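You operate a simulated robot arm through the tools that you are given. There is no shell and no other tool.

The job below is to be done with a simulated robot arm. You get a single attempt, and the scene is never put back.

TASK
Put the red and blue leads in the bins of their colour.
Fine: shut the bins again; the third lead stays out.

The check looks at the end state, three seconds after you hand in, the way a careful person would. Anything else that was tipped, shoved, dropped, spilled or broken makes it a failure.

THE ROBOT
A 7-joint arm with a two-finger parallel gripper, fixed in place. Base frame: the origin is on the floor under the middle of its stand, x ahead of it, y to its left, z up. Readings come in mm, degrees, newtons and seconds.
It reaches about 1479 mm from its shoulder. Its first joint turns from -166.0 to 166.0 degrees. Payload 4.4 kg.
The tool frame sits at the grasp point between the pads (the TCP): z along the fingers, y along the line on which they close. The tips reach 23 mm beyond it. The gripper opens to 94 mm. The fingers are 38 mm wide and 10 mm thick; the gripper's body (54 by 96 mm) begins 39 mm behind the TCP.
Orientation is that of the tool frame in the base frame, as a unit quaternion [w, x, y, z]. With the fingers straight down and closing along the base's y, the tool's x points along the base's -x, its y along +y and its z along -z.

THE INTERFACE
- The arm moves only by the tool move_arm. Its argument "motion" is a list of rows, each a list of 6 numbers: the shift along the base's x, y, z in mm, then the turn, a rotation vector about the base's x, y, z in degrees. In form: [[x, y, z, wx, wy, wz], ...]. A call has 1 to 20 rows; each row shifts and turns the commanded pose from where the row before left it. "hand" is the finger opening in mm, from 0 to 94, set as the call begins (left out, the last holds). Each row takes 0.2 s and may step no farther than 50 mm and 8.6 degrees from the row before; otherwise, or with a gripper value out of range, the whole call is refused. Where a pose cannot be reached the arm comes as near as it can. A force on the tool above 40 N (or 10 N above the force at the start of the call, whichever is more), or a blocked arm, ends the call early, and 0.2 s more pass. The fingers move at their own pace (about 72 mm/s each) and stop on an object; they squeeze with about 24 N. The grip force told is the motor's: it shows also when the fingers shut on nothing. Time passes only in rows, and 0.2 s behind the last, so rows that do not move let the fingers close. The reply holds the time, the measured pose of the TCP, the force on the tool along the base axes, the opening and the grip force, in the units named above and with some noise, with the torque about the TCP (base axes, N m) and any sound that the robot's microphone picked up, and new pictures: "views" is both (left out), scene, wrist or none.
- Cameras (640 x 400 px; columns grow to the right, rows downward): "scene" is fixed at [48.1, 499.9, 1475.7]; the picture's right is [0.48, -0.88, 0.00], its down [-0.68, -0.37, -0.63] and it looks along [0.55, 0.30, -0.78] (base axes); focal length 315 px, centre (320, 200). "wrist" rides on the gripper at [86, 16, -74] in the tool frame; the picture's right is [-0.18, 0.98, 0.00], its down [-0.58, -0.11, -0.81] and it looks along [-0.79, -0.15, 0.59] (tool axes); focal length 243 px, centre (320, 200). There is no depth. A picture from a camera that has moved, and an enlarged one, comes with that camera's place and axes in the base frame and with its lens.
- inspect(camera, box): a new picture of the part [left, top, right, bottom] of that camera's present view, enlarged. The clock stands still meanwhile.
- job_done(): hands the job in; it is judged then, once.

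Places have to be worked out from the pictures, the camera data and where the tool is seen. Open the gripper and draw the arm clear of the work before you hand the job in, unless the task says otherwise.

The tools are called as name(argument=value, ...) on one line, values as JSON. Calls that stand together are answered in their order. move_arm: Moves the arm, as the interface text tells. Its arguments: {"type":"object","properties":{"motion":{"type":"array","items":{"type":"array","items":{"type":"number"}}},"hand":{"type":"number"},"views":{"type":"string","enum":["both","scene","wrist","none"]}},"required":["motion"]} The other tools are called the same way: inspect (camera, box) takes an enlarged picture of a part of a camera's view; job_done () hands the job in.

At the start:

```text
clock: 0.0
tool_pos: [637.8, 545.8, 1065.8]
orientation: [0.001, 0.0, 1.0, 0.0]
force: [-0.2, 1.3, 0.5]
wrist_torque: [0.01, 0.0, 0.0]
opening: 94.0
gripper_force: 0.1
```

scene: 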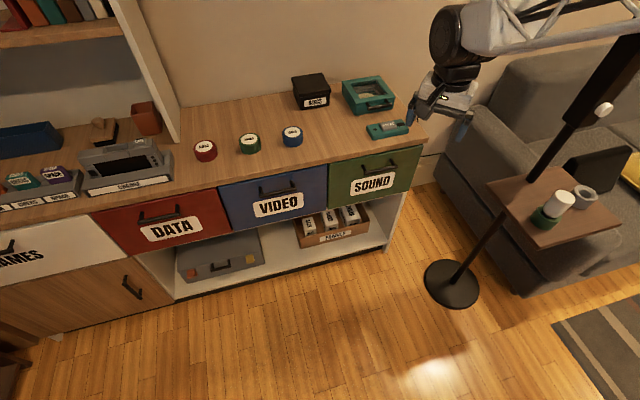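
wrist: 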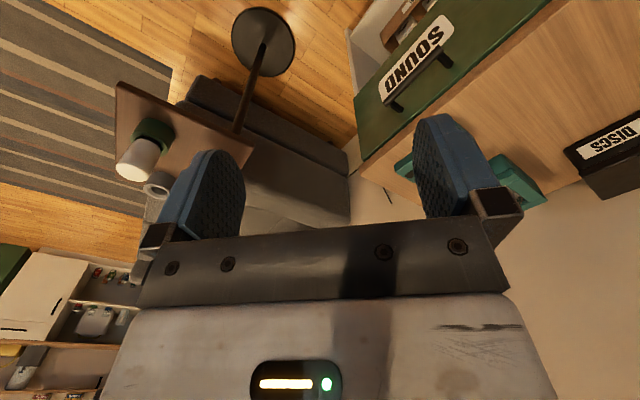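

I see three coiled leads (red, green, blue) on the sideboard top and three drawers: red DATA, blue VIDEO and green SOUND. I'll look closer before moving anything.

inspect(camera="scene", box=[80, 110, 340, 270])

inspect(camera="scene", box=[270, 60, 480, 200])

inspect(camera="scene", box=[0, 90, 200, 220])

```text
2.46 times, centred on (210, 190) of scene
camera zoom: at [48.1, 499.9, 1475.7], right [0.48, -0.88, 0.0], down [-0.68, -0.37, -0.63], along [0.55, 0.3, -0.78], focal length 775 px, centre (591, 225)
```

zoom: 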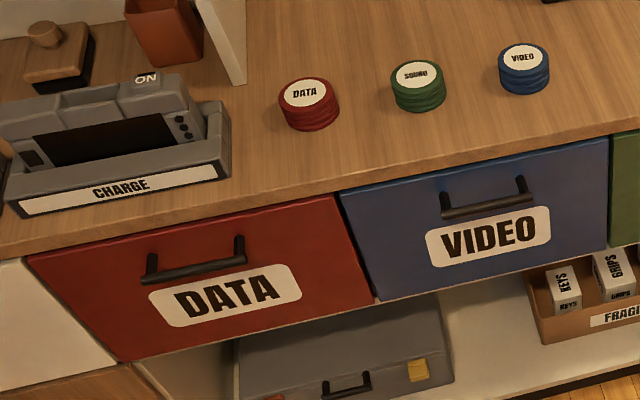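

```text
2.86 times, centred on (375, 130) of scene
camera zoom: at [48.1, 499.9, 1475.7], right [0.48, -0.88, 0.0], down [-0.68, -0.37, -0.63], along [0.55, 0.3, -0.78], focal length 899 px, centre (163, 400)
```

zoom: 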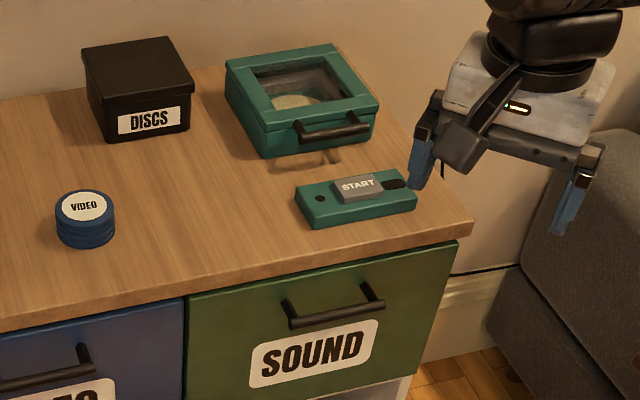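

```text
3.08 times, centred on (100, 155) of scene
camera zoom: at [48.1, 499.9, 1475.7], right [0.48, -0.88, 0.0], down [-0.68, -0.37, -0.63], along [0.55, 0.3, -0.78], focal length 968 px, centre (997, 338)
```

zoom: 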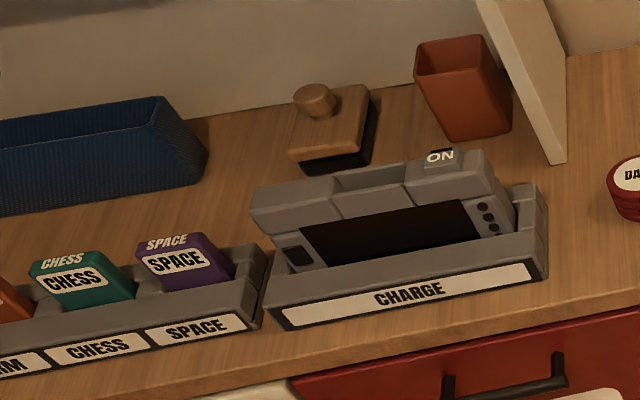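

Rough projection puts the sideboard's front edge at about 45° in the base frame, roughly 1.07 m out along the diagonal. I'll turn the tool +45° about z so it squares up with the front, and back off a little so the wrist camera sees the leads and drawers.

move_arm(motion=[[-18, -3, 0, 0, 0, 7.5], [-18, -3, 0, 0, 0, 7.5], [-18, -3, 0, 0, 0, 7.5], [-18, -3, 0, 0, 0, 7.5], [-18, -2, 0, 0, 0, 7.5], [-18, -2, 0, 0, 0, 7.5], [0, 0, 0, 0, 0, 0]])

```text
clock: 1.6
tool_pos: [532.1, 529.3, 1067.6]
orientation: [0.0, -0.384, 0.923, 0.001]
force: [0.6, 0.3, -0.5]
wrist_torque: [0.0, 0.02, 0.03]
opening: 93.8
gripper_force: 0.0
camera wrist: at [458.3, 480.6, 1139.3], right [-0.57, 0.82, 0.0], down [0.49, 0.33, 0.81], along [0.67, 0.46, -0.59], focal length 243 px, centre (320, 200)
```

scene: 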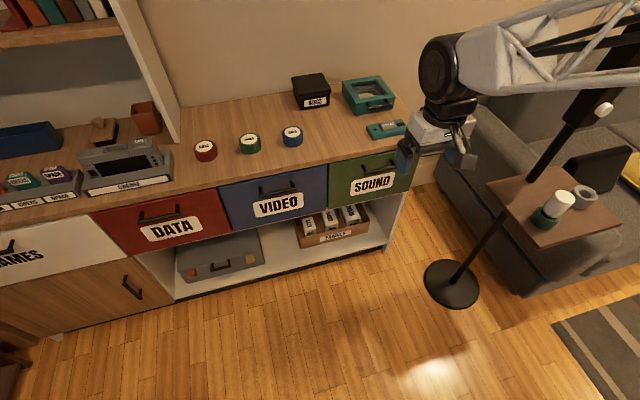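
wrist: 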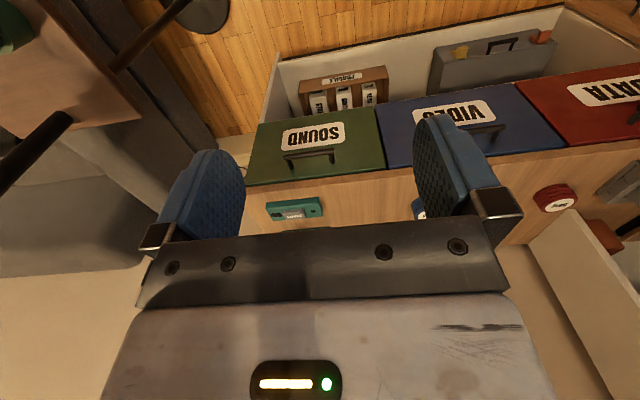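

The wrist view is upside down relative to the world, and it shows all three drawers and the handles. I'll zoom in on it to get pixels for triangulation against the scene camera.

inspect(camera="wrist", box=[230, 60, 430, 240])

inspect(camera="wrist", box=[440, 60, 640, 240])

inspect(camera="scene", box=[310, 110, 470, 210])

inspect(camera="scene", box=[180, 115, 340, 215])

inspect(camera="scene", box=[80, 160, 240, 260])

```text
2.22 times, centred on (330, 150) of wrist
camera zoom: at [458.3, 480.6, 1139.3], right [-0.57, 0.82, 0.0], down [0.49, 0.33, 0.81], along [0.67, 0.46, -0.59], focal length 539 px, centre (298, 311)
```

zoom: 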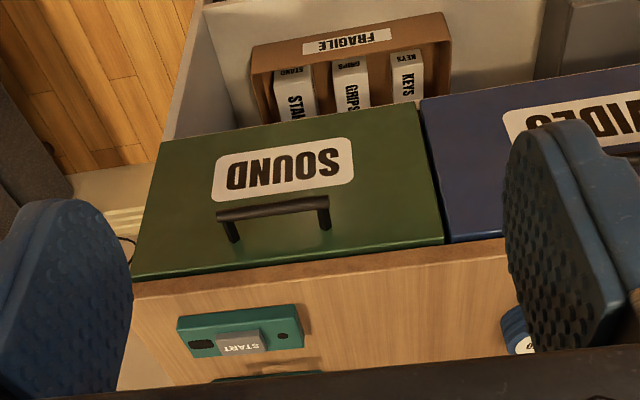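

```text
2.22 times, centred on (540, 150) of wrist
camera zoom: at [458.3, 480.6, 1139.3], right [-0.57, 0.82, 0.0], down [0.49, 0.33, 0.81], along [0.67, 0.46, -0.59], focal length 539 px, centre (-169, 311)
```

zoom: 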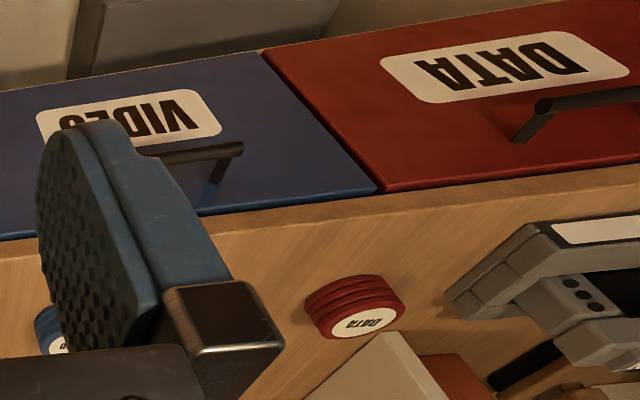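

```text
4.00 times, centred on (390, 160) of scene
camera zoom: at [48.1, 499.9, 1475.7], right [0.48, -0.88, 0.0], down [-0.68, -0.37, -0.63], along [0.55, 0.3, -0.78], focal length 1259 px, centre (40, 360)
```

zoom: 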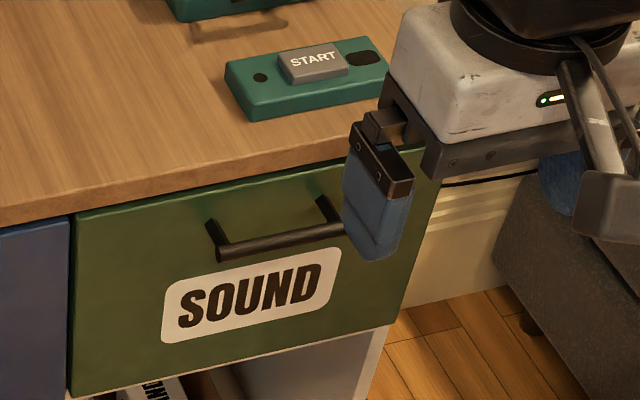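

```text
4.00 times, centred on (260, 165) of scene
camera zoom: at [48.1, 499.9, 1475.7], right [0.48, -0.88, 0.0], down [-0.68, -0.37, -0.63], along [0.55, 0.3, -0.78], focal length 1259 px, centre (560, 340)
```

zoom: 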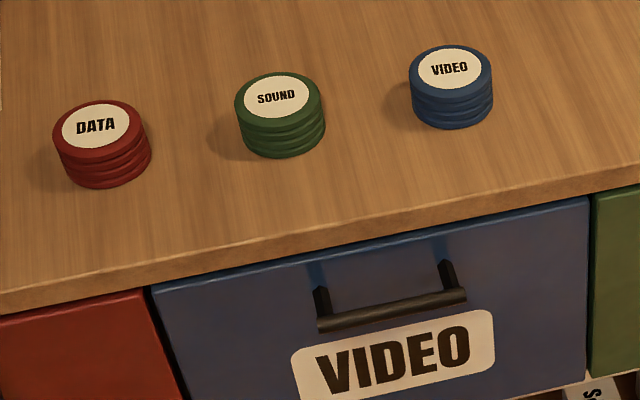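

```text
4.00 times, centred on (160, 210) of scene
camera zoom: at [48.1, 499.9, 1475.7], right [0.48, -0.88, 0.0], down [-0.68, -0.37, -0.63], along [0.55, 0.3, -0.78], focal length 1259 px, centre (960, 160)
```

zoom: 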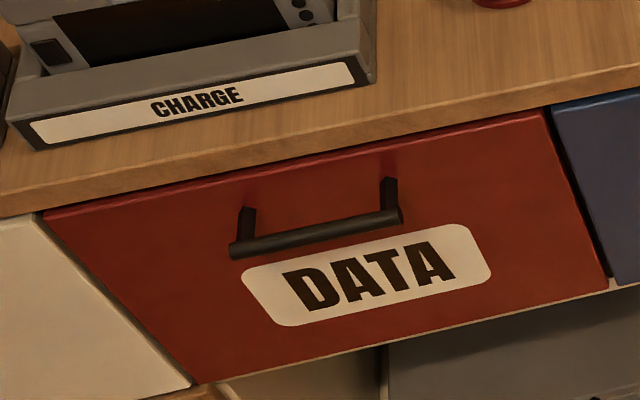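

Triangulation agrees between the two cameras. The drawer fronts lie at v≈1080 mm along the 45° diagonal, the handle bars at v≈1027 and z≈736, and the lead tops at z≈837. The VIDEO handle is at u≈-267 and DATA at u≈-614, where u=(x-y)/√2. I'll yaw another 90° so the fingers can close across the bar, and move to stand in front of the VIDEO drawer.

move_arm(motion=[[-13, 18.8, -8, 0, 0, 7.5], [-13, 18.8, -8, 0, 0, 7.5], [-13, 18.8, -8, 0, 0, 7.5], [-13, 18.8, -8, 0, 0, 7.5], [-13, 18.8, -8, 0, 0, 7.5], [-13, 18.8, -8, 0, 0, 7.5], [-13, 18.8, -8, 0, 0, 7.5], [-13, 18.8, -8, 0, 0, 7.5], [-13, 18.8, -8, 0, 0, 7.5], [-13, 18.8, -8, 0, 0, 7.5], [-13, 18.8, -8, 0, 0, 7.5], [-12, 18.2, -8, 0, 0, 7.5], [0, 0, 0, 0, 0, 0]])

```text
clock: 4.4
tool_pos: [377.8, 754.8, 970.6]
orientation: [0.0, 0.924, -0.382, 0.0]
force: [0.7, 0.1, 0.2]
wrist_torque: [0.01, -0.04, 0.01]
opening: 94.1
gripper_force: 0.1
camera wrist: at [426.5, 683.1, 1043.4], right [-0.82, -0.57, 0.0], down [-0.33, 0.49, 0.81], along [-0.46, 0.67, -0.59], focal length 243 px, centre (320, 200)
```

scene: 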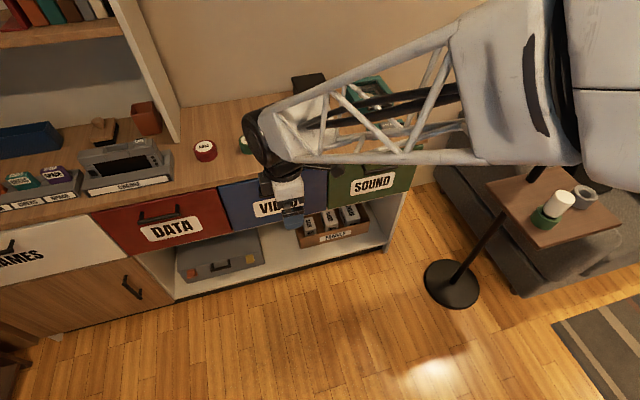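
wrist: 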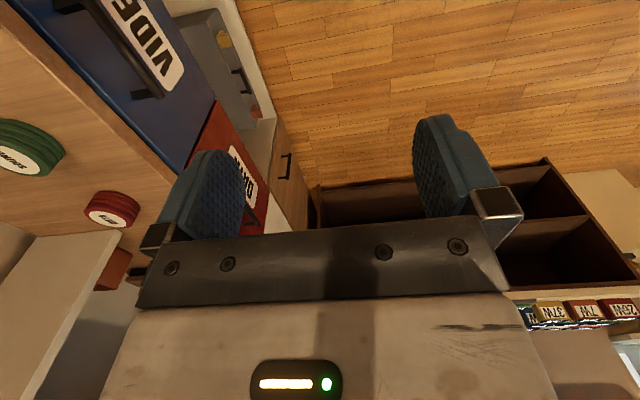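

The yaw is done: tool x points along +u and y along -v. Now I'll pitch the fingers up to horizontal, pointing at the VIDEO drawer, while lowering toward handle height well in front of it.

move_arm(motion=[[0, 0, -20, 5.785, -5.785, 0], [0, 0, -20, 5.785, -5.785, 0], [0, 0, -20, 5.785, -5.785, 0], [0, 0, -20, 5.785, -5.785, 0], [0, 0, -20, 5.785, -5.785, 0], [0, 0, -20, 5.785, -5.785, 0], [0, 0, -20, 5.785, -5.785, 0], [0, 0, -20, 5.785, -5.785, 0], [0, 0, -20, 5.785, -5.785, 0], [0, 0, -20, 5.785, -5.785, 0], [0, 0, -20, 5.785, -5.785, 0], [0, 0, 0, 0, 0, 0]])

```text
clock: 7.0
tool_pos: [376.9, 754.7, 751.3]
orientation: [0.654, -0.652, 0.27, -0.271]
force: [0.1, -0.2, 0.7]
wrist_torque: [-0.03, -0.02, -0.01]
opening: 93.9
gripper_force: 0.0
camera wrist: at [384.9, 642.5, 732.5], right [-0.13, 0.13, -0.98], down [-0.98, -0.16, 0.11], along [-0.14, 0.98, 0.15], focal length 243 px, centre (320, 200)
```

scene: 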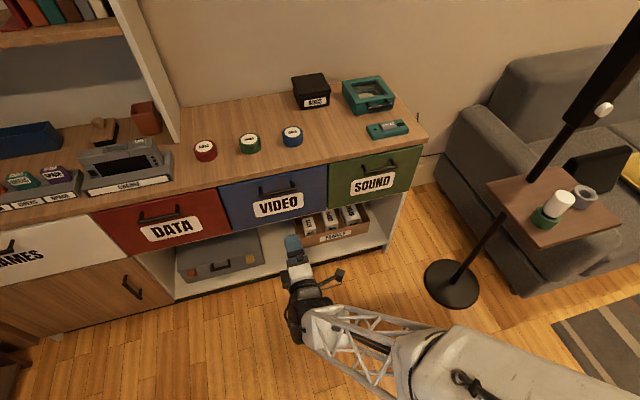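
wrist: 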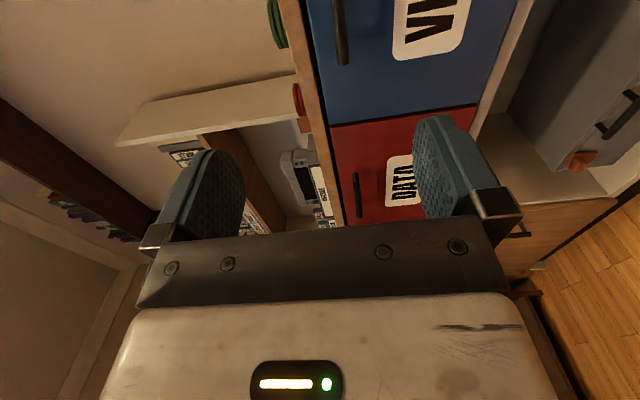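

The fingers are horizontal now and the arm is out of the scene camera's view of the drawers. I'll zoom in on the handles to pin down bar height and stand-off before approaching.

inspect(camera="wrist", box=[260, 0, 420, 100])

inspect(camera="wrist", box=[300, 130, 460, 230])

inspect(camera="scene", box=[215, 170, 375, 270])

```text
4.00 times, centred on (340, 50) of wrist
camera zoom: at [384.9, 642.5, 732.5], right [-0.13, 0.13, -0.98], down [-0.98, -0.16, 0.11], along [-0.14, 0.98, 0.15], focal length 970 px, centre (240, 800)
```

zoom: 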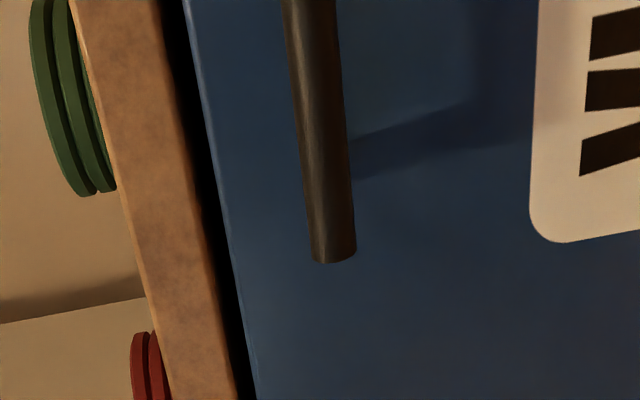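

```text
4.00 times, centred on (380, 180) of wrist
camera zoom: at [384.9, 642.5, 732.5], right [-0.13, 0.13, -0.98], down [-0.98, -0.16, 0.11], along [-0.14, 0.98, 0.15], focal length 970 px, centre (80, 280)
```

zoom: 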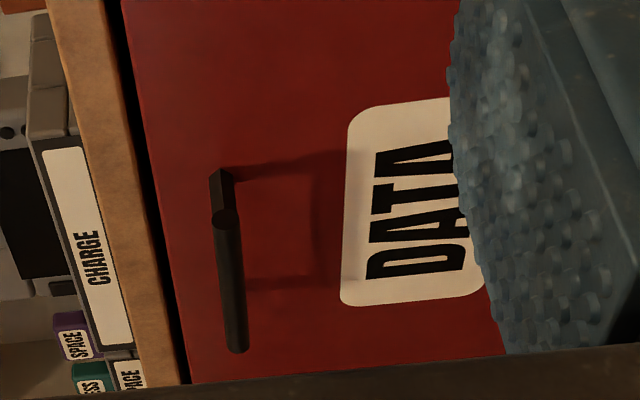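

```text
4.00 times, centred on (295, 220) of scene
camera zoom: at [48.1, 499.9, 1475.7], right [0.48, -0.88, 0.0], down [-0.68, -0.37, -0.63], along [0.55, 0.3, -0.78], focal length 1259 px, centre (420, 120)
```

zoom: 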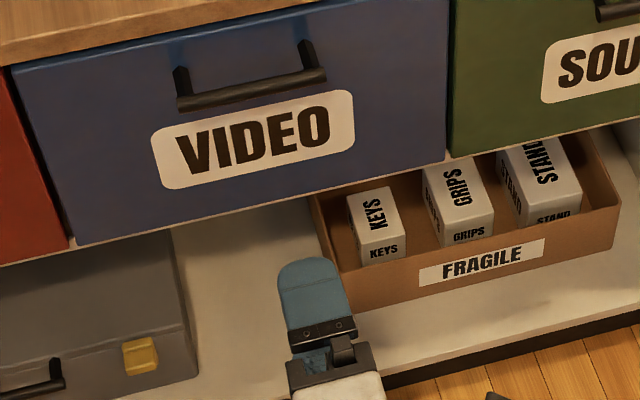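

The VIDEO bar is at v≈1027, z≈732, running from u≈-321 to -211, and the TCP is already at u=-267. I'll drop 19 mm, narrow the fingers and come forward to about 65 mm short of the bar.

move_arm(motion=[[0, 0, -10, 0, 0, 0], [0, 0, -9, 0, 0, 0], [28, 28, 0, 0, 0, 0], [28, 28, 0, 0, 0, 0], [28, 28, 0, 0, 0, 0], [29, 29, 0, 0, 0, 0], [0, 0, 0, 0, 0, 0]], hand=66)

```text
clock: 8.6
tool_pos: [489.8, 867.7, 732.7]
orientation: [0.654, -0.653, 0.271, -0.271]
force: [0.5, -0.7, -0.6]
wrist_torque: [0.01, 0.01, 0.01]
opening: 66.2
gripper_force: 0.0
camera wrist: at [498.5, 754.7, 713.5], right [-0.13, 0.13, -0.98], down [-0.98, -0.16, 0.11], along [-0.14, 0.98, 0.15], focal length 243 px, centre (320, 200)
```

scene: 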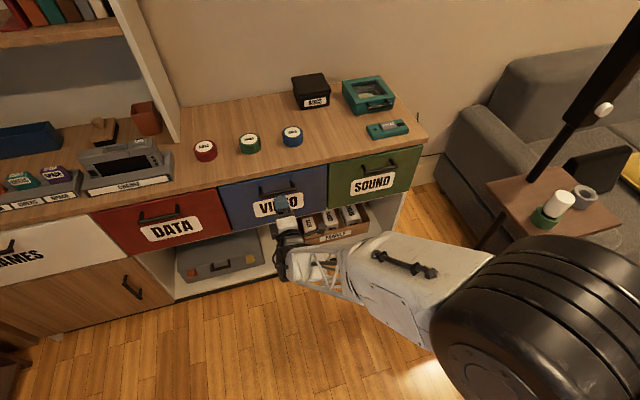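
wrist: 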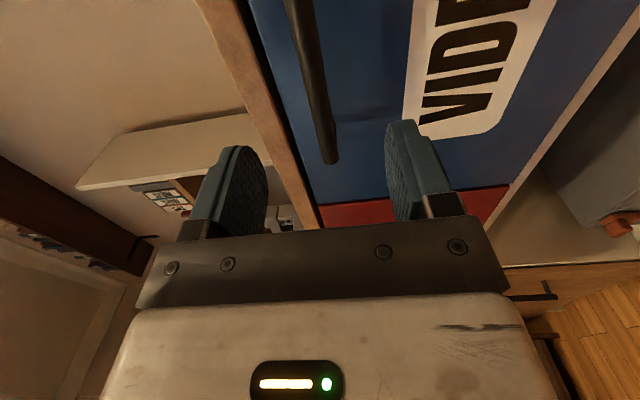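

The bar's left end back-projects to v≈1029, z≈731, squarely between the fingers. I'll move forward 66 mm and close on it.

move_arm(motion=[[16, 16, 0, 0, 0, 0], [16, 16, 0, 0, 0, 0], [15, 15, 0, 0, 0, 0], [0, 0, 0, 0, 0, 0]])

move_arm(motion=[[0, 0, 0, 0, 0, 0], [0, 0, 0, 0, 0, 0], [0, 0, 0, 0, 0, 0]], hand=0)

```text
clock: 9.6
tool_pos: [536.8, 914.2, 731.1]
orientation: [0.654, -0.652, 0.271, -0.271]
force: [0.1, 0.0, 0.0]
wrist_torque: [-0.02, 0.0, 0.01]
opening: 66.1
gripper_force: 0.1
camera wrist: at [545.2, 801.6, 713.1], right [-0.13, 0.13, -0.98], down [-0.98, -0.16, 0.11], along [-0.14, 0.98, 0.15], focal length 243 px, centre (320, 200)
```

scene: 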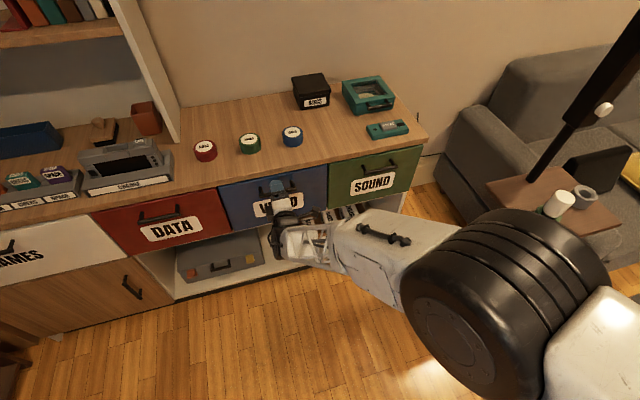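
wrist: 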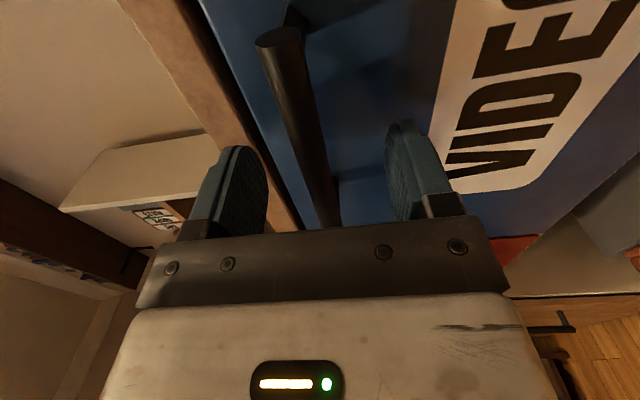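

```text
clock: 10.4
tool_pos: [536.9, 914.8, 732.8]
orientation: [0.655, -0.652, 0.27, -0.271]
force: [-4.6, -8.7, 15.0]
wrist_torque: [-0.14, -0.29, -0.43]
opening: 13.9
gripper_force: 45.1
camera wrist: at [545.3, 801.9, 714.6], right [-0.13, 0.13, -0.98], down [-0.98, -0.16, 0.11], along [-0.14, 0.98, 0.15], focal length 243 px, centre (320, 200)
```

scene: 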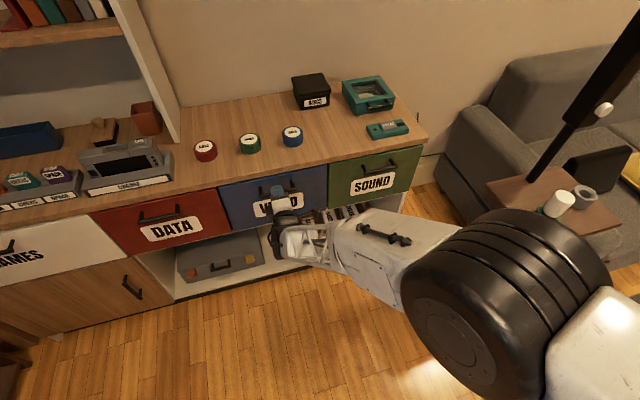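
wrist: 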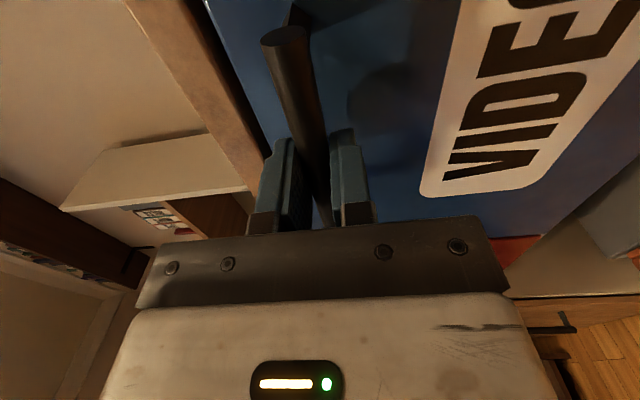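

The bar is held at 14 mm thick with 45 N of grip. The upward force suggests it sits a couple of mm higher than commanded, so I'll correct that and pull straight back along -v, gently at first.

move_arm(motion=[[0, 0, 2, 0, 0, 0], [-5, -5, 0, 0, 0, 0], [-8, -8, 0, 0, 0, 0], [-10, -10, 0, 0, 0, 0], [-10, -10, 0, 0, 0, 0], [0, 0, 0, 0, 0, 0]])

```text
clock: 11.8
tool_pos: [502.9, 881.7, 731.9]
orientation: [0.654, -0.653, 0.27, -0.271]
force: [-5.5, 4.1, -8.1]
wrist_torque: [0.11, 0.11, 0.45]
opening: 13.8
gripper_force: 44.8
camera wrist: at [512.0, 768.4, 714.9], right [-0.13, 0.13, -0.98], down [-0.98, -0.16, 0.11], along [-0.14, 0.98, 0.15], focal length 243 px, centre (320, 200)
```

scene: 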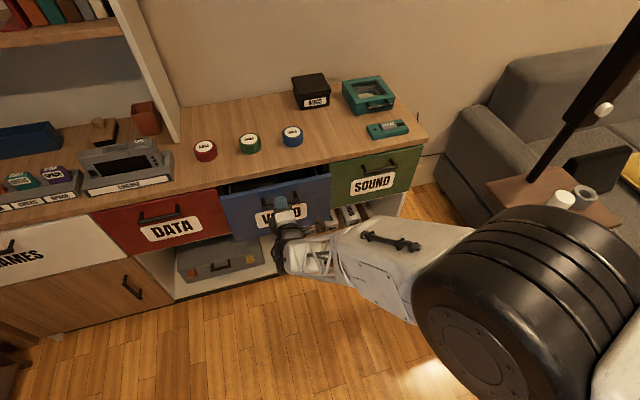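
wrist: 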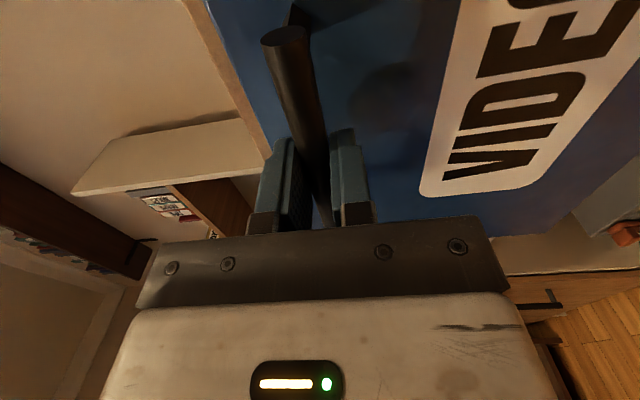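

The drawer slides smoothly with low force. I'll keep pulling about 165 mm more, at a speed gentle enough to feel any end stop.

move_arm(motion=[[-12, -12, -1, 0, 0, 0], [-13, -13, 0, 0, 0, 0], [-13, -13, 0, 0, 0, 0], [-13, -13, 0, 0, 0, 0], [-13, -13, 0, 0, 0, 0], [-13, -13, 0, 0, 0, 0], [-13, -13, 0, 0, 0, 0], [-13, -13, 0, 0, 0, 0], [-8, -8, 0, 0, 0, 0], [-4, -4, 0, 0, 0, 0], [0, 0, 0, 0, 0, 0]])

```text
clock: 14.2
tool_pos: [388.9, 766.1, 731.6]
orientation: [0.654, -0.653, 0.27, -0.271]
force: [8.9, -8.7, 12.2]
wrist_torque: [-0.16, -0.25, 0.13]
opening: 13.7
gripper_force: 45.7
camera wrist: at [396.9, 653.5, 714.6], right [-0.13, 0.13, -0.98], down [-0.98, -0.16, 0.11], along [-0.14, 0.98, 0.15], focal length 243 px, centre (320, 200)
```

scene: 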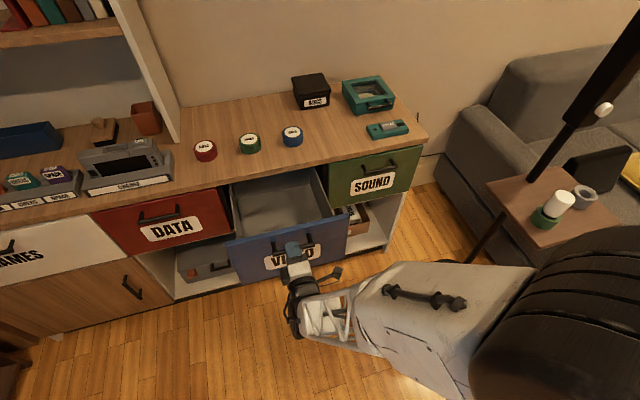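
wrist: 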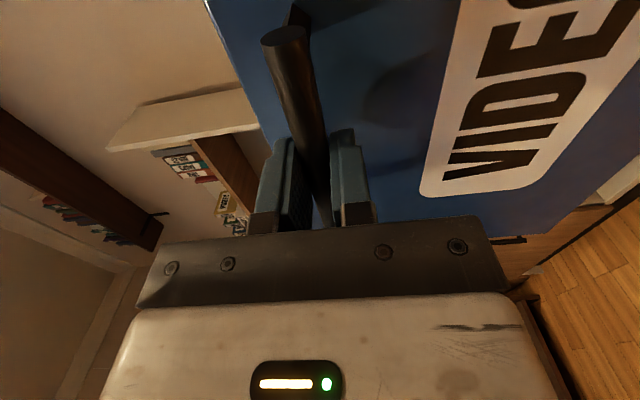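

The VIDEO drawer is about 210 mm open, empty inside, with no stop felt. I'll pull another 30 mm for gripper clearance.

move_arm(motion=[[-7, -7, -1, 0, 0, 0], [-7, -7, 0, 0, 0, 0], [-7, -7, 0, 0, 0, 0], [0, 0, 0, 0, 0, 0]])

```text
clock: 15.2
tool_pos: [369.6, 746.4, 731.9]
orientation: [0.654, -0.653, 0.27, -0.271]
force: [13.7, -12.0, 36.7]
wrist_torque: [-0.09, -0.42, 0.4]
opening: 13.8
gripper_force: 44.8
camera wrist: at [376.5, 633.1, 714.5], right [-0.13, 0.13, -0.98], down [-0.98, -0.16, 0.11], along [-0.14, 0.98, 0.15], focal length 243 px, centre (320, 200)
```

scene: 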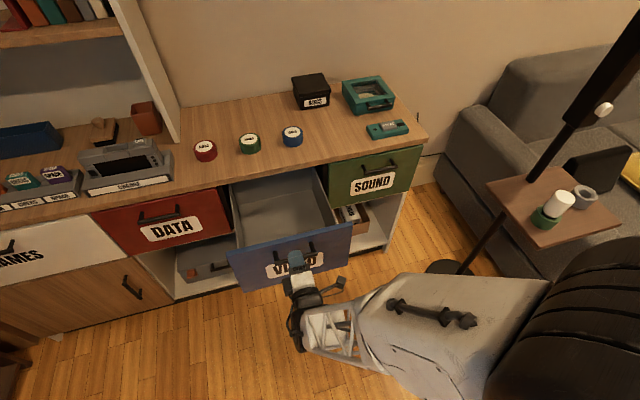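
wrist: 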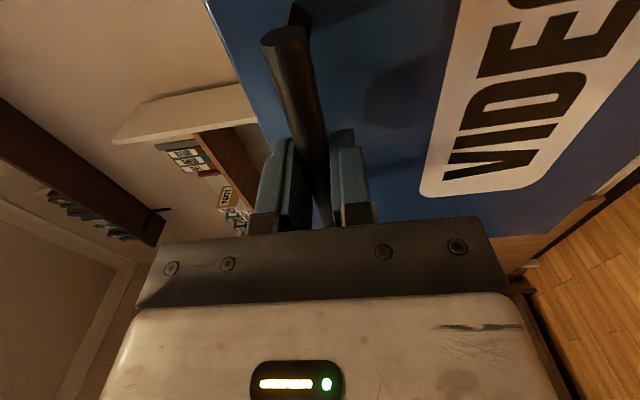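

The drawer is about 238 mm open. The upward force comes from my small z offset, so I'll raise 2 mm to relax, let go of the bar and back straight off.

move_arm(motion=[[0, 0, 1, 0, 0, 0], [0, 0, 1, 0, 0, 0], [0, 0, 0, 0, 0, 0]], views="none")

move_arm(motion=[[0, 0, 0, 0, 0, 0], [0, 0, 0, 0, 0, 0], [0, 0, 0, 0, 0, 0], [-10, -10, 0, 0, 0, 0], [-14, -14, 0, 0, 0, 0], [-14, -14, 0, 0, 0, 0], [-14, -14, 0, 0, 0, 0], [0, 0, 0, 0, 0, 0]], hand=70)

```text
clock: 16.0
tool_pos: [368.5, 746.5, 732.3]
orientation: [-0.653, 0.654, -0.271, 0.269]
force: [10.1, -9.3, 22.9]
wrist_torque: [0.16, -0.05, -0.82]
opening: 13.9
gripper_force: 44.6
```

```text
clock: 17.8
tool_pos: [316.4, 692.6, 732.4]
orientation: [0.654, -0.653, 0.27, -0.271]
force: [0.5, 0.8, -0.5]
wrist_torque: [-0.02, 0.02, 0.01]
opening: 69.9
gripper_force: 0.0
camera wrist: at [323.8, 580.7, 715.2], right [-0.13, 0.13, -0.98], down [-0.98, -0.16, 0.11], along [-0.14, 0.98, 0.15], focal length 243 px, centre (320, 200)
```

scene: 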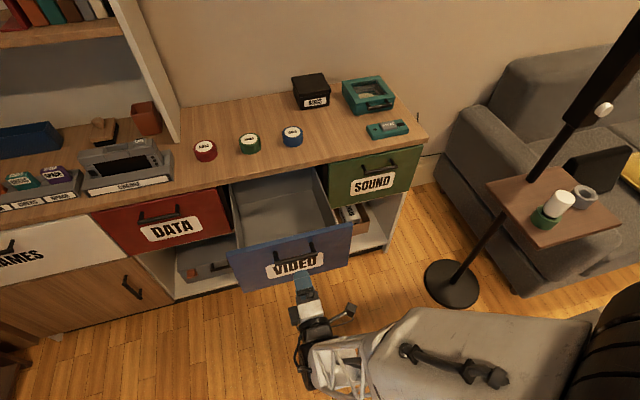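
wrist: 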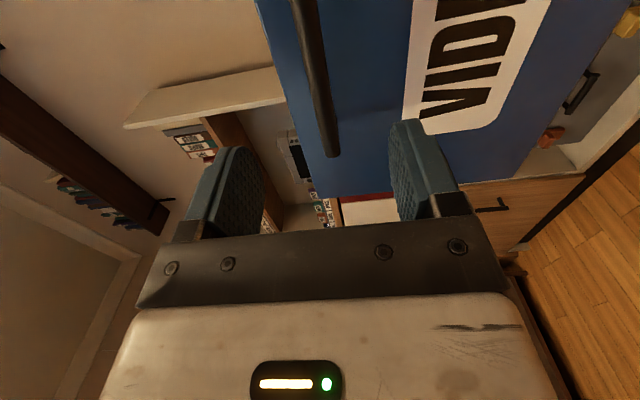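

The drawer stays open and I'm clear of the handle. I'll look inside it to judge its floor and walls, then rise and pitch the fingers down.

inspect(camera="scene", box=[215, 160, 375, 300])

move_arm(motion=[[0, 0, 27, -5.785, 5.785, 0], [0, 0, 27, -5.785, 5.785, 0], [0, 0, 27, -5.785, 5.785, 0], [0, 0, 27, -5.785, 5.785, 0], [0, 0, 27, -5.785, 5.785, 0], [0, 0, 27, -5.785, 5.785, 0], [0, 0, 27, -5.785, 5.785, 0], [0, 0, 27, -5.785, 5.785, 0], [0, 0, 27, -5.785, 5.785, 0], [0, 0, 27, -5.785, 5.785, 0], [0, 0, 27, -5.785, 5.785, 0], [0, 0, 0, 0, 0, 0]], hand=94)

```text
2.86 times, centred on (295, 230) of scene
camera zoom: at [48.1, 499.9, 1475.7], right [0.48, -0.88, 0.0], down [-0.68, -0.37, -0.63], along [0.55, 0.3, -0.78], focal length 899 px, centre (391, 114)
```

zoom: 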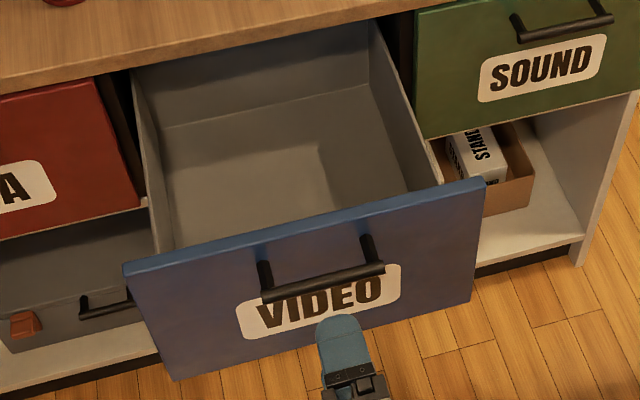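

```text
clock: 20.4
tool_pos: [317.8, 694.5, 1030.5]
orientation: [0.0, 0.924, -0.383, 0.001]
force: [0.4, 0.1, -0.2]
wrist_torque: [0.0, 0.02, 0.0]
opening: 94.0
gripper_force: 0.0
camera wrist: at [365.9, 622.7, 1103.8], right [-0.83, -0.56, 0.0], down [-0.33, 0.49, 0.81], along [-0.46, 0.67, -0.59], focal length 243 px, centre (320, 200)
```

scene: 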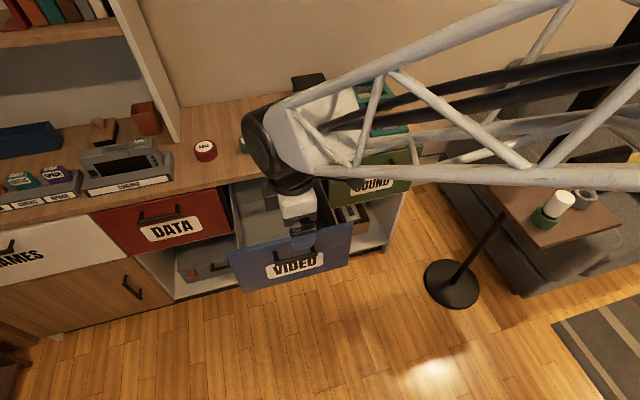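
wrist: 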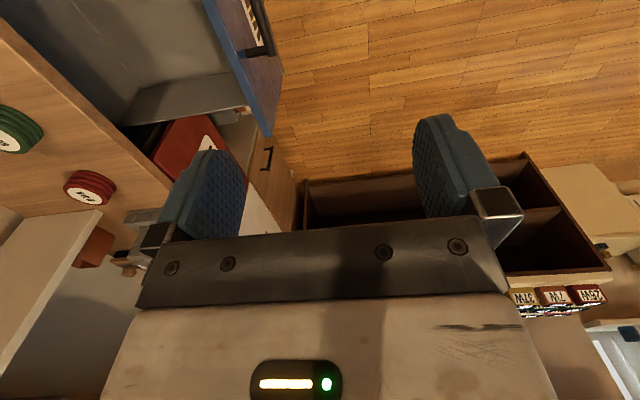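

The drawer interior spans roughly u -401 to -115, its floor is at z≈520, and it is open from v≈860 to 1070. I'll move over the blue lead, estimated at (697, 952), staying high, and look from above.

move_arm(motion=[[34.4, 23.4, 0, 0, 0, 0], [34.4, 23.4, 0, 0, 0, 0], [34.4, 23.4, 0, 0, 0, 0], [34.4, 23.4, 0, 0, 0, 0], [34.4, 23.4, 0, 0, 0, 0], [34.4, 23.4, 0, 0, 0, 0], [34.4, 23.4, 0, 0, 0, 0], [34.4, 23.4, 0, 0, 0, 0], [34.4, 23.4, -20, 0, 0, 0], [34.4, 23.4, -30, 0, 0, 0], [34.9, 23.6, -40, 0, 0, 0], [0, 0, 0, 0, 0, 0]])

```text
refused: row 10 steps farther than a row can; nothing moved
```

One row's step was too long, so I'll spread the descent over extra rows.

move_arm(motion=[[34.4, 23.4, 0, 0, 0, 0], [34.4, 23.4, 0, 0, 0, 0], [34.4, 23.4, 0, 0, 0, 0], [34.4, 23.4, 0, 0, 0, 0], [34.4, 23.4, 0, 0, 0, 0], [34.4, 23.4, 0, 0, 0, 0], [34.4, 23.4, 0, 0, 0, 0], [34.4, 23.4, 0, 0, 0, 0], [34.4, 23.4, 0, 0, 0, 0], [34.4, 23.4, 0, 0, 0, 0], [34.9, 23.6, 0, 0, 0, 0], [0, 0, -40, 0, 0, 0], [0, 0, -40, 0, 0, 0], [0, 0, 0, 0, 0, 0]])

```text
clock: 23.4
tool_pos: [694.4, 950.8, 948.5]
orientation: [0.0, 0.924, -0.383, 0.0]
force: [-0.1, -0.4, -0.1]
wrist_torque: [-0.02, 0.02, -0.04]
opening: 94.0
gripper_force: 0.0
camera wrist: at [744.3, 879.9, 1022.2], right [-0.83, -0.56, 0.0], down [-0.33, 0.49, 0.81], along [-0.46, 0.67, -0.59], focal length 243 px, centre (320, 200)
```

scene: 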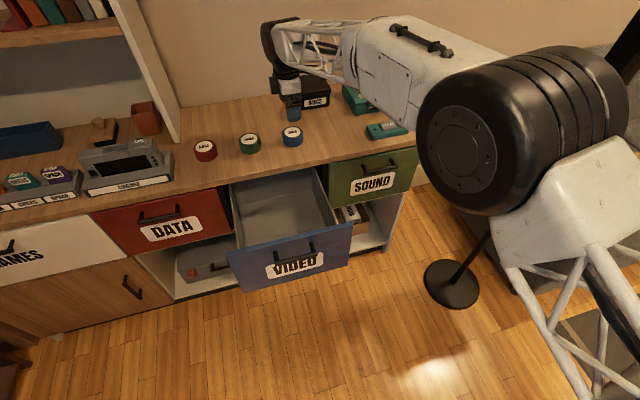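
wrist: 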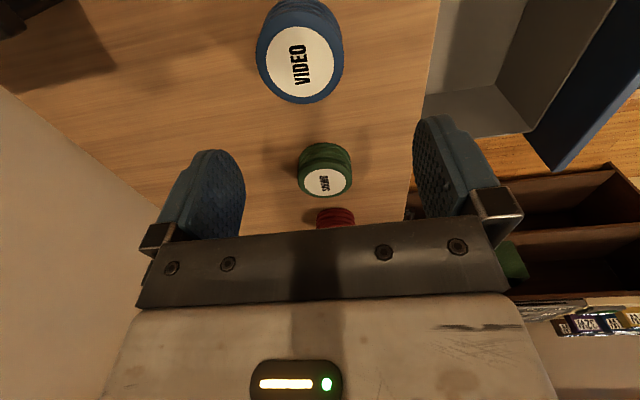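

The blue lead is in view between the finger planes. I'll zoom in to fix its centre.

inspect(camera="wrist", box=[220, 0, 380, 110])

inspect(camera="scene", box=[240, 80, 350, 160])

```text
3.64 times, centred on (300, 55) of wrist
camera zoom: at [744.3, 879.9, 1022.2], right [-0.83, -0.56, 0.0], down [-0.33, 0.49, 0.81], along [-0.46, 0.67, -0.59], focal length 882 px, centre (393, 727)
```

zoom: 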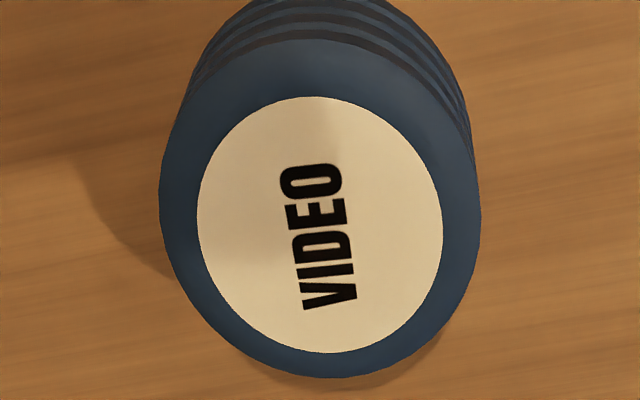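

```text
5.00 times, centred on (295, 120) of scene
camera zoom: at [48.1, 499.9, 1475.7], right [0.48, -0.88, 0.0], down [-0.68, -0.37, -0.63], along [0.55, 0.3, -0.78], focal length 1574 px, centre (445, 600)
```

zoom: 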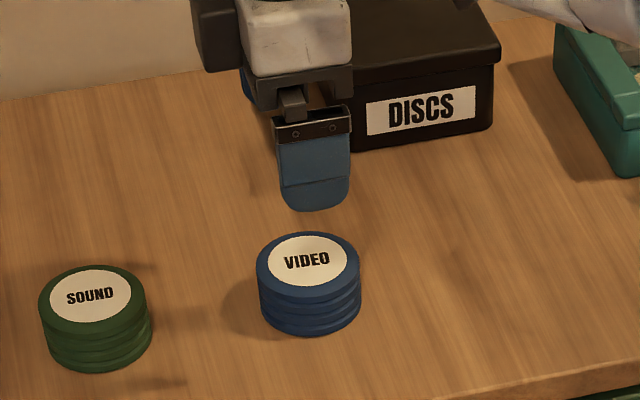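

The wrist ray puts the lead about 14 mm further in v and 4 mm in u than the TCP, with its top at z≈830. I'll correct that and descend so the tips stay clear above it, then re-check.

move_arm(motion=[[6.4, 3.6, -15, 0, 0, 0], [6.3, 3.5, -15, 0, 0, 0], [0, 0, -15, 0, 0, 0], [0, 0, -15, 0, 0, 0], [0, 0, 0, 0, 0, 0]])

inspect(camera="scene", box=[240, 80, 350, 160])

```text
clock: 24.6
tool_pos: [708.8, 958.7, 890.5]
orientation: [0.0, 0.924, -0.383, 0.0]
force: [-0.6, -0.2, 1.5]
wrist_torque: [-0.01, -0.03, 0.02]
opening: 94.1
gripper_force: 0.1
camera wrist: at [757.3, 886.9, 963.0], right [-0.83, -0.56, 0.0], down [-0.33, 0.49, 0.81], along [-0.46, 0.67, -0.59], focal length 243 px, centre (320, 200)
```

scene: 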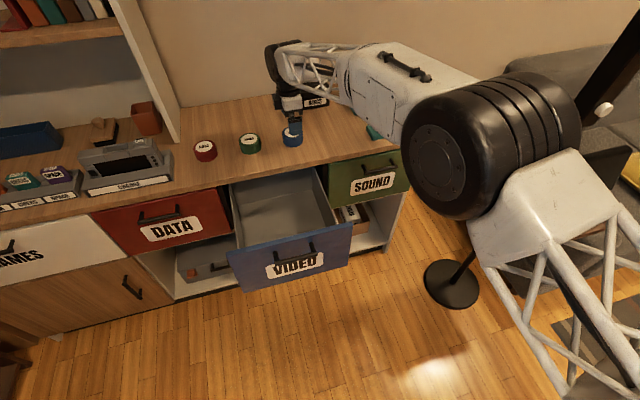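
wrist: 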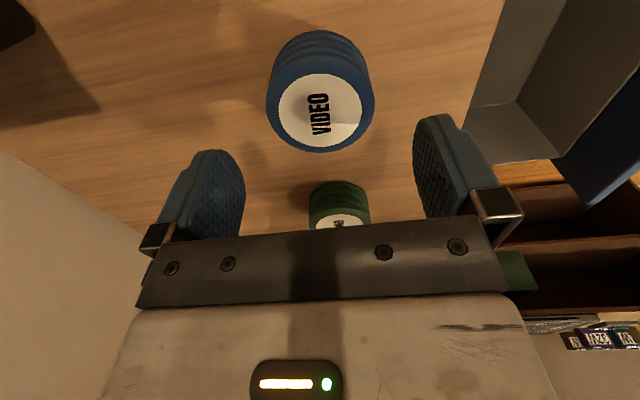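

```text
5.00 times, centred on (295, 120) of scene
camera zoom: at [48.1, 499.9, 1475.7], right [0.48, -0.88, 0.0], down [-0.68, -0.37, -0.63], along [0.55, 0.3, -0.78], focal length 1574 px, centre (445, 600)
```

zoom: 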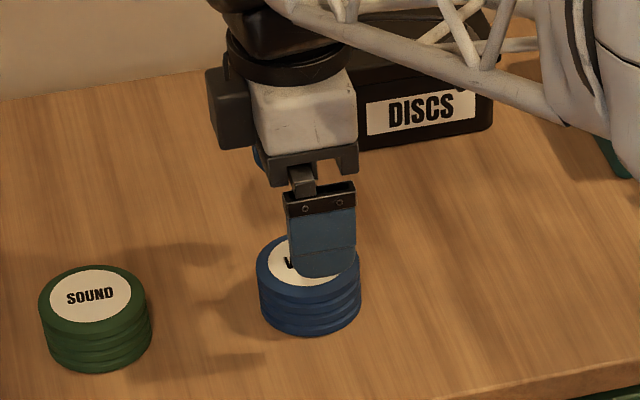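

The lead is now centred under the TCP, with offsets below 3 mm. I'll descend 56 mm so the tips straddle the coil without touching the table.

move_arm(motion=[[0, 0, -14, 0, 0, 0], [0, 0, -14, 0, 0, 0], [0, 0, -14, 0, 0, 0], [0, 0, -14, 0, 0, 0], [0, 0, 0, 0, 0, 0]])

inspect(camera="scene", box=[240, 80, 350, 160])

```text
clock: 25.8
tool_pos: [706.7, 959.6, 834.8]
orientation: [0.0, 0.924, -0.383, 0.0]
force: [-0.1, -0.1, 0.2]
wrist_torque: [-0.02, 0.0, -0.01]
opening: 94.1
gripper_force: 0.2
camera wrist: at [757.0, 887.3, 907.4], right [-0.83, -0.56, 0.0], down [-0.33, 0.49, 0.81], along [-0.46, 0.67, -0.59], focal length 243 px, centre (320, 200)
```

scene: 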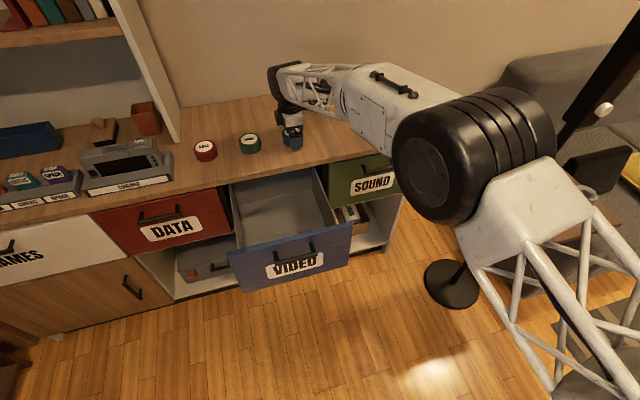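
wrist: 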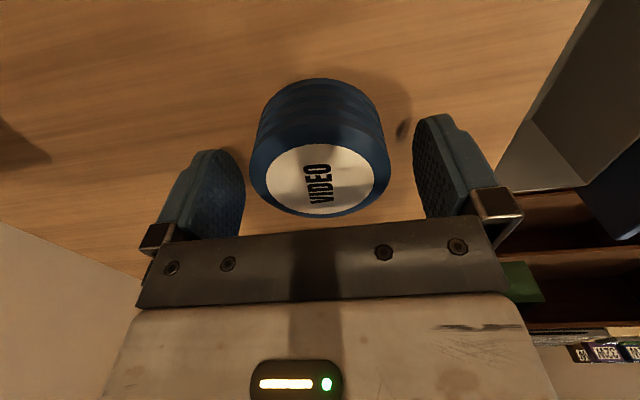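

```text
5.00 times, centred on (295, 120) of scene
camera zoom: at [48.1, 499.9, 1475.7], right [0.48, -0.88, 0.0], down [-0.68, -0.37, -0.63], along [0.55, 0.3, -0.78], focal length 1574 px, centre (445, 600)
```

zoom: 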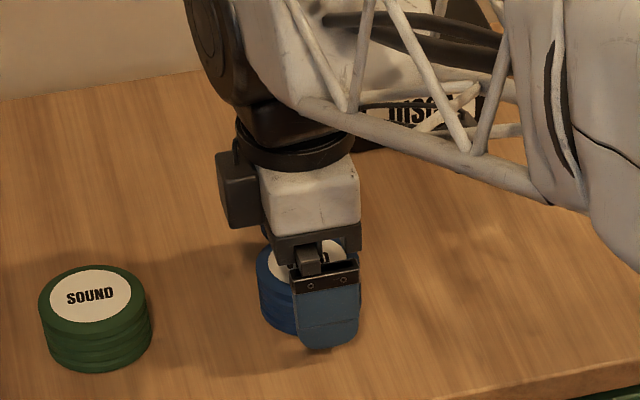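

The label centre sits almost exactly at the TCP pixel, so the lead is centred with its top level with the TCP. I'll go down 5 mm more for bite and close.

move_arm(motion=[[0, 0, -5, 0, 0, 0], [0, 0, 0, 0, 0, 0]], views="none")

move_arm(motion=[[0, 0, 0, 0, 0, 0], [0, 0, 0, 0, 0, 0], [0, 0, 0, 0, 0, 0]], hand=30)

```text
clock: 26.4
tool_pos: [706.3, 959.1, 829.7]
orientation: [0.0, 0.924, -0.382, 0.0]
force: [0.4, 0.6, -0.4]
wrist_torque: [0.01, -0.01, 0.03]
opening: 94.0
gripper_force: 0.1
```

```text
clock: 27.2
tool_pos: [708.4, 958.5, 830.4]
orientation: [0.0, 0.924, -0.383, 0.0]
force: [0.1, -0.6, 0.1]
wrist_torque: [0.01, 0.0, -0.01]
opening: 64.6
gripper_force: 23.8
camera wrist: at [757.0, 887.2, 902.5], right [-0.83, -0.56, 0.0], down [-0.33, 0.49, 0.81], along [-0.46, 0.67, -0.59], focal length 243 px, centre (320, 200)
```

scene: 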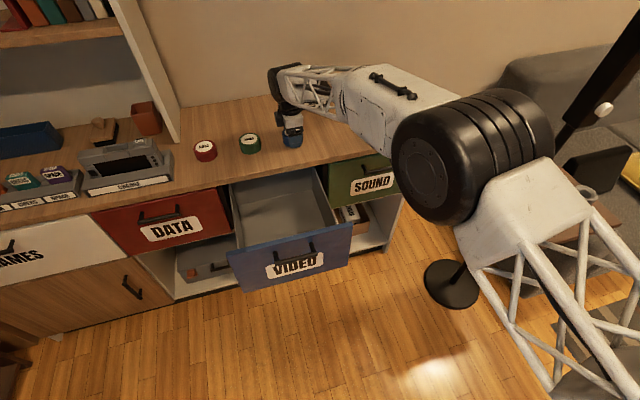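
wrist: 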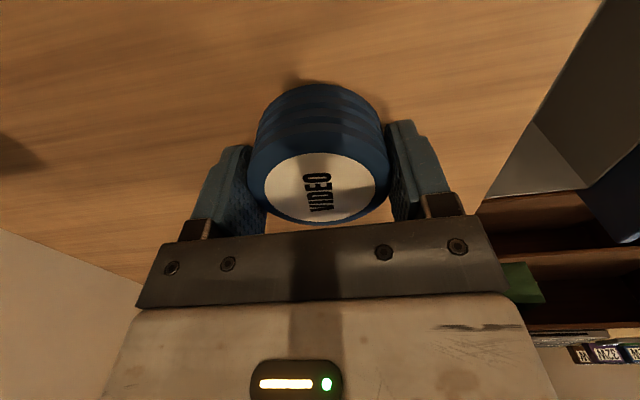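

The blue lead is held firmly at 64.6 mm. I'll lift it 150 mm, check the hold, and carry it over the middle of the open VIDEO drawer.

move_arm(motion=[[0, 0, 10, 0, 0, 0], [0, 0, 20, 0, 0, 0], [0, 0, 40, 0, 0, 0], [0, 0, 40, 0, 0, 0], [0, 0, 40, 0, 0, 0], [-36.7, -13.6, 0, 0, 0, 0], [-36.7, -13.6, 0, 0, 0, 0], [-36.7, -13.6, 0, 0, 0, 0], [-36.7, -13.6, 0, 0, 0, 0], [-36.7, -13.6, 0, 0, 0, 0], [-36.7, -13.6, 0, 0, 0, 0], [0, 0, 0, 0, 0, 0]])

```text
clock: 29.8
tool_pos: [486.7, 878.2, 980.0]
orientation: [0.0, 0.924, -0.382, 0.0]
force: [-0.6, 0.8, -0.8]
wrist_torque: [0.01, 0.0, 0.01]
opening: 64.6
gripper_force: 24.0
camera wrist: at [536.9, 806.4, 1051.9], right [-0.83, -0.56, 0.0], down [-0.33, 0.49, 0.81], along [-0.46, 0.67, -0.59], focal length 243 px, centre (320, 200)
```

scene: 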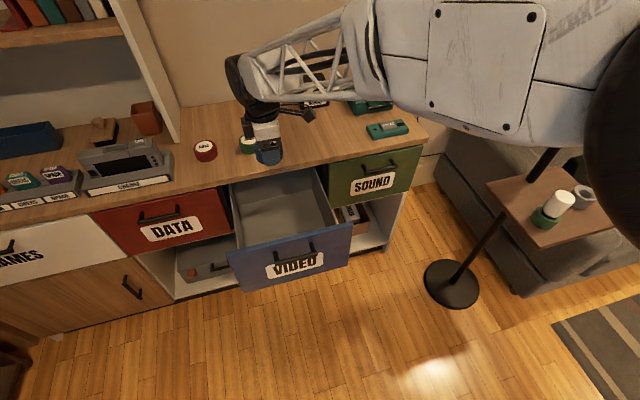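
wrist: 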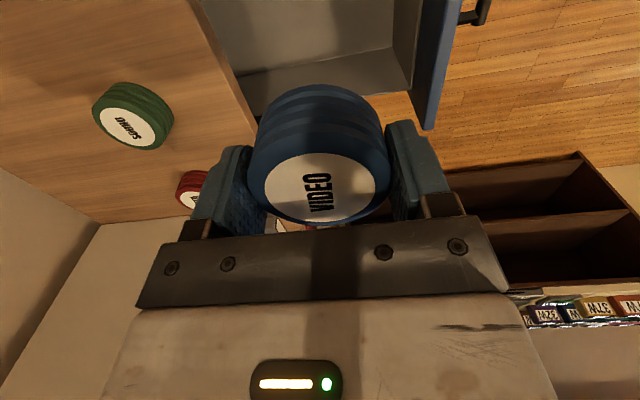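

The hold is steady and the wrist view confirms the TCP is centred over the opening (drawer front v≈842, table edge v≈1075). I'll lower in stages, checking arm clearance.

move_arm(motion=[[0, 0, -40, 0, 0, 0], [0, 0, -40, 0, 0, 0], [0, 0, -40, 0, 0, 0], [0, 0, -40, 0, 0, 0], [0, 0, -40, 0, 0, 0], [0, 0, -40, 0, 0, 0], [0, 0, 0, 0, 0, 0]])

```text
clock: 31.4
tool_pos: [487.7, 876.3, 740.8]
orientation: [0.0, 0.924, -0.382, -0.001]
force: [-0.5, 0.2, -0.7]
wrist_torque: [-0.02, -0.02, 0.0]
opening: 64.8
gripper_force: 24.4
camera wrist: at [536.9, 805.1, 813.1], right [-0.83, -0.56, 0.0], down [-0.33, 0.49, 0.81], along [-0.46, 0.67, -0.59], focal length 243 px, centre (320, 200)
```

scene: 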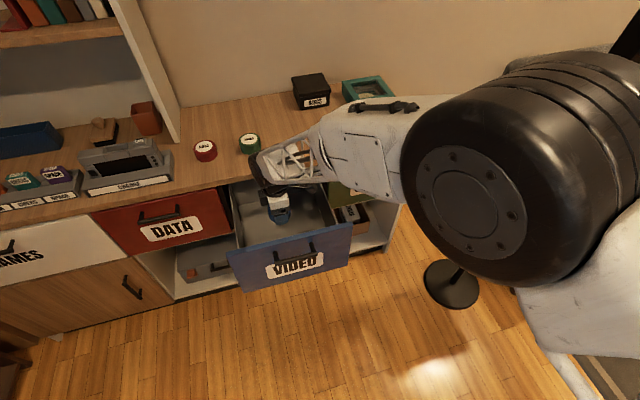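
wrist: 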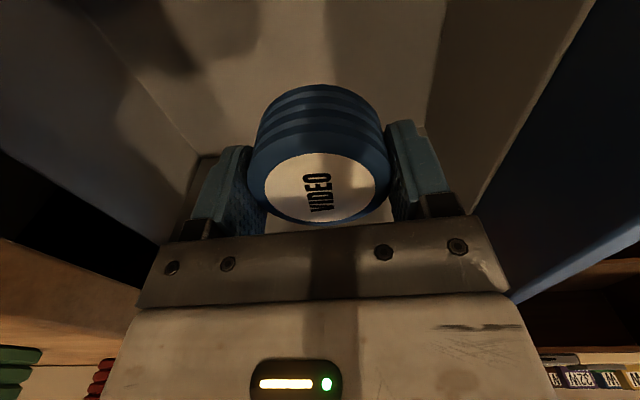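

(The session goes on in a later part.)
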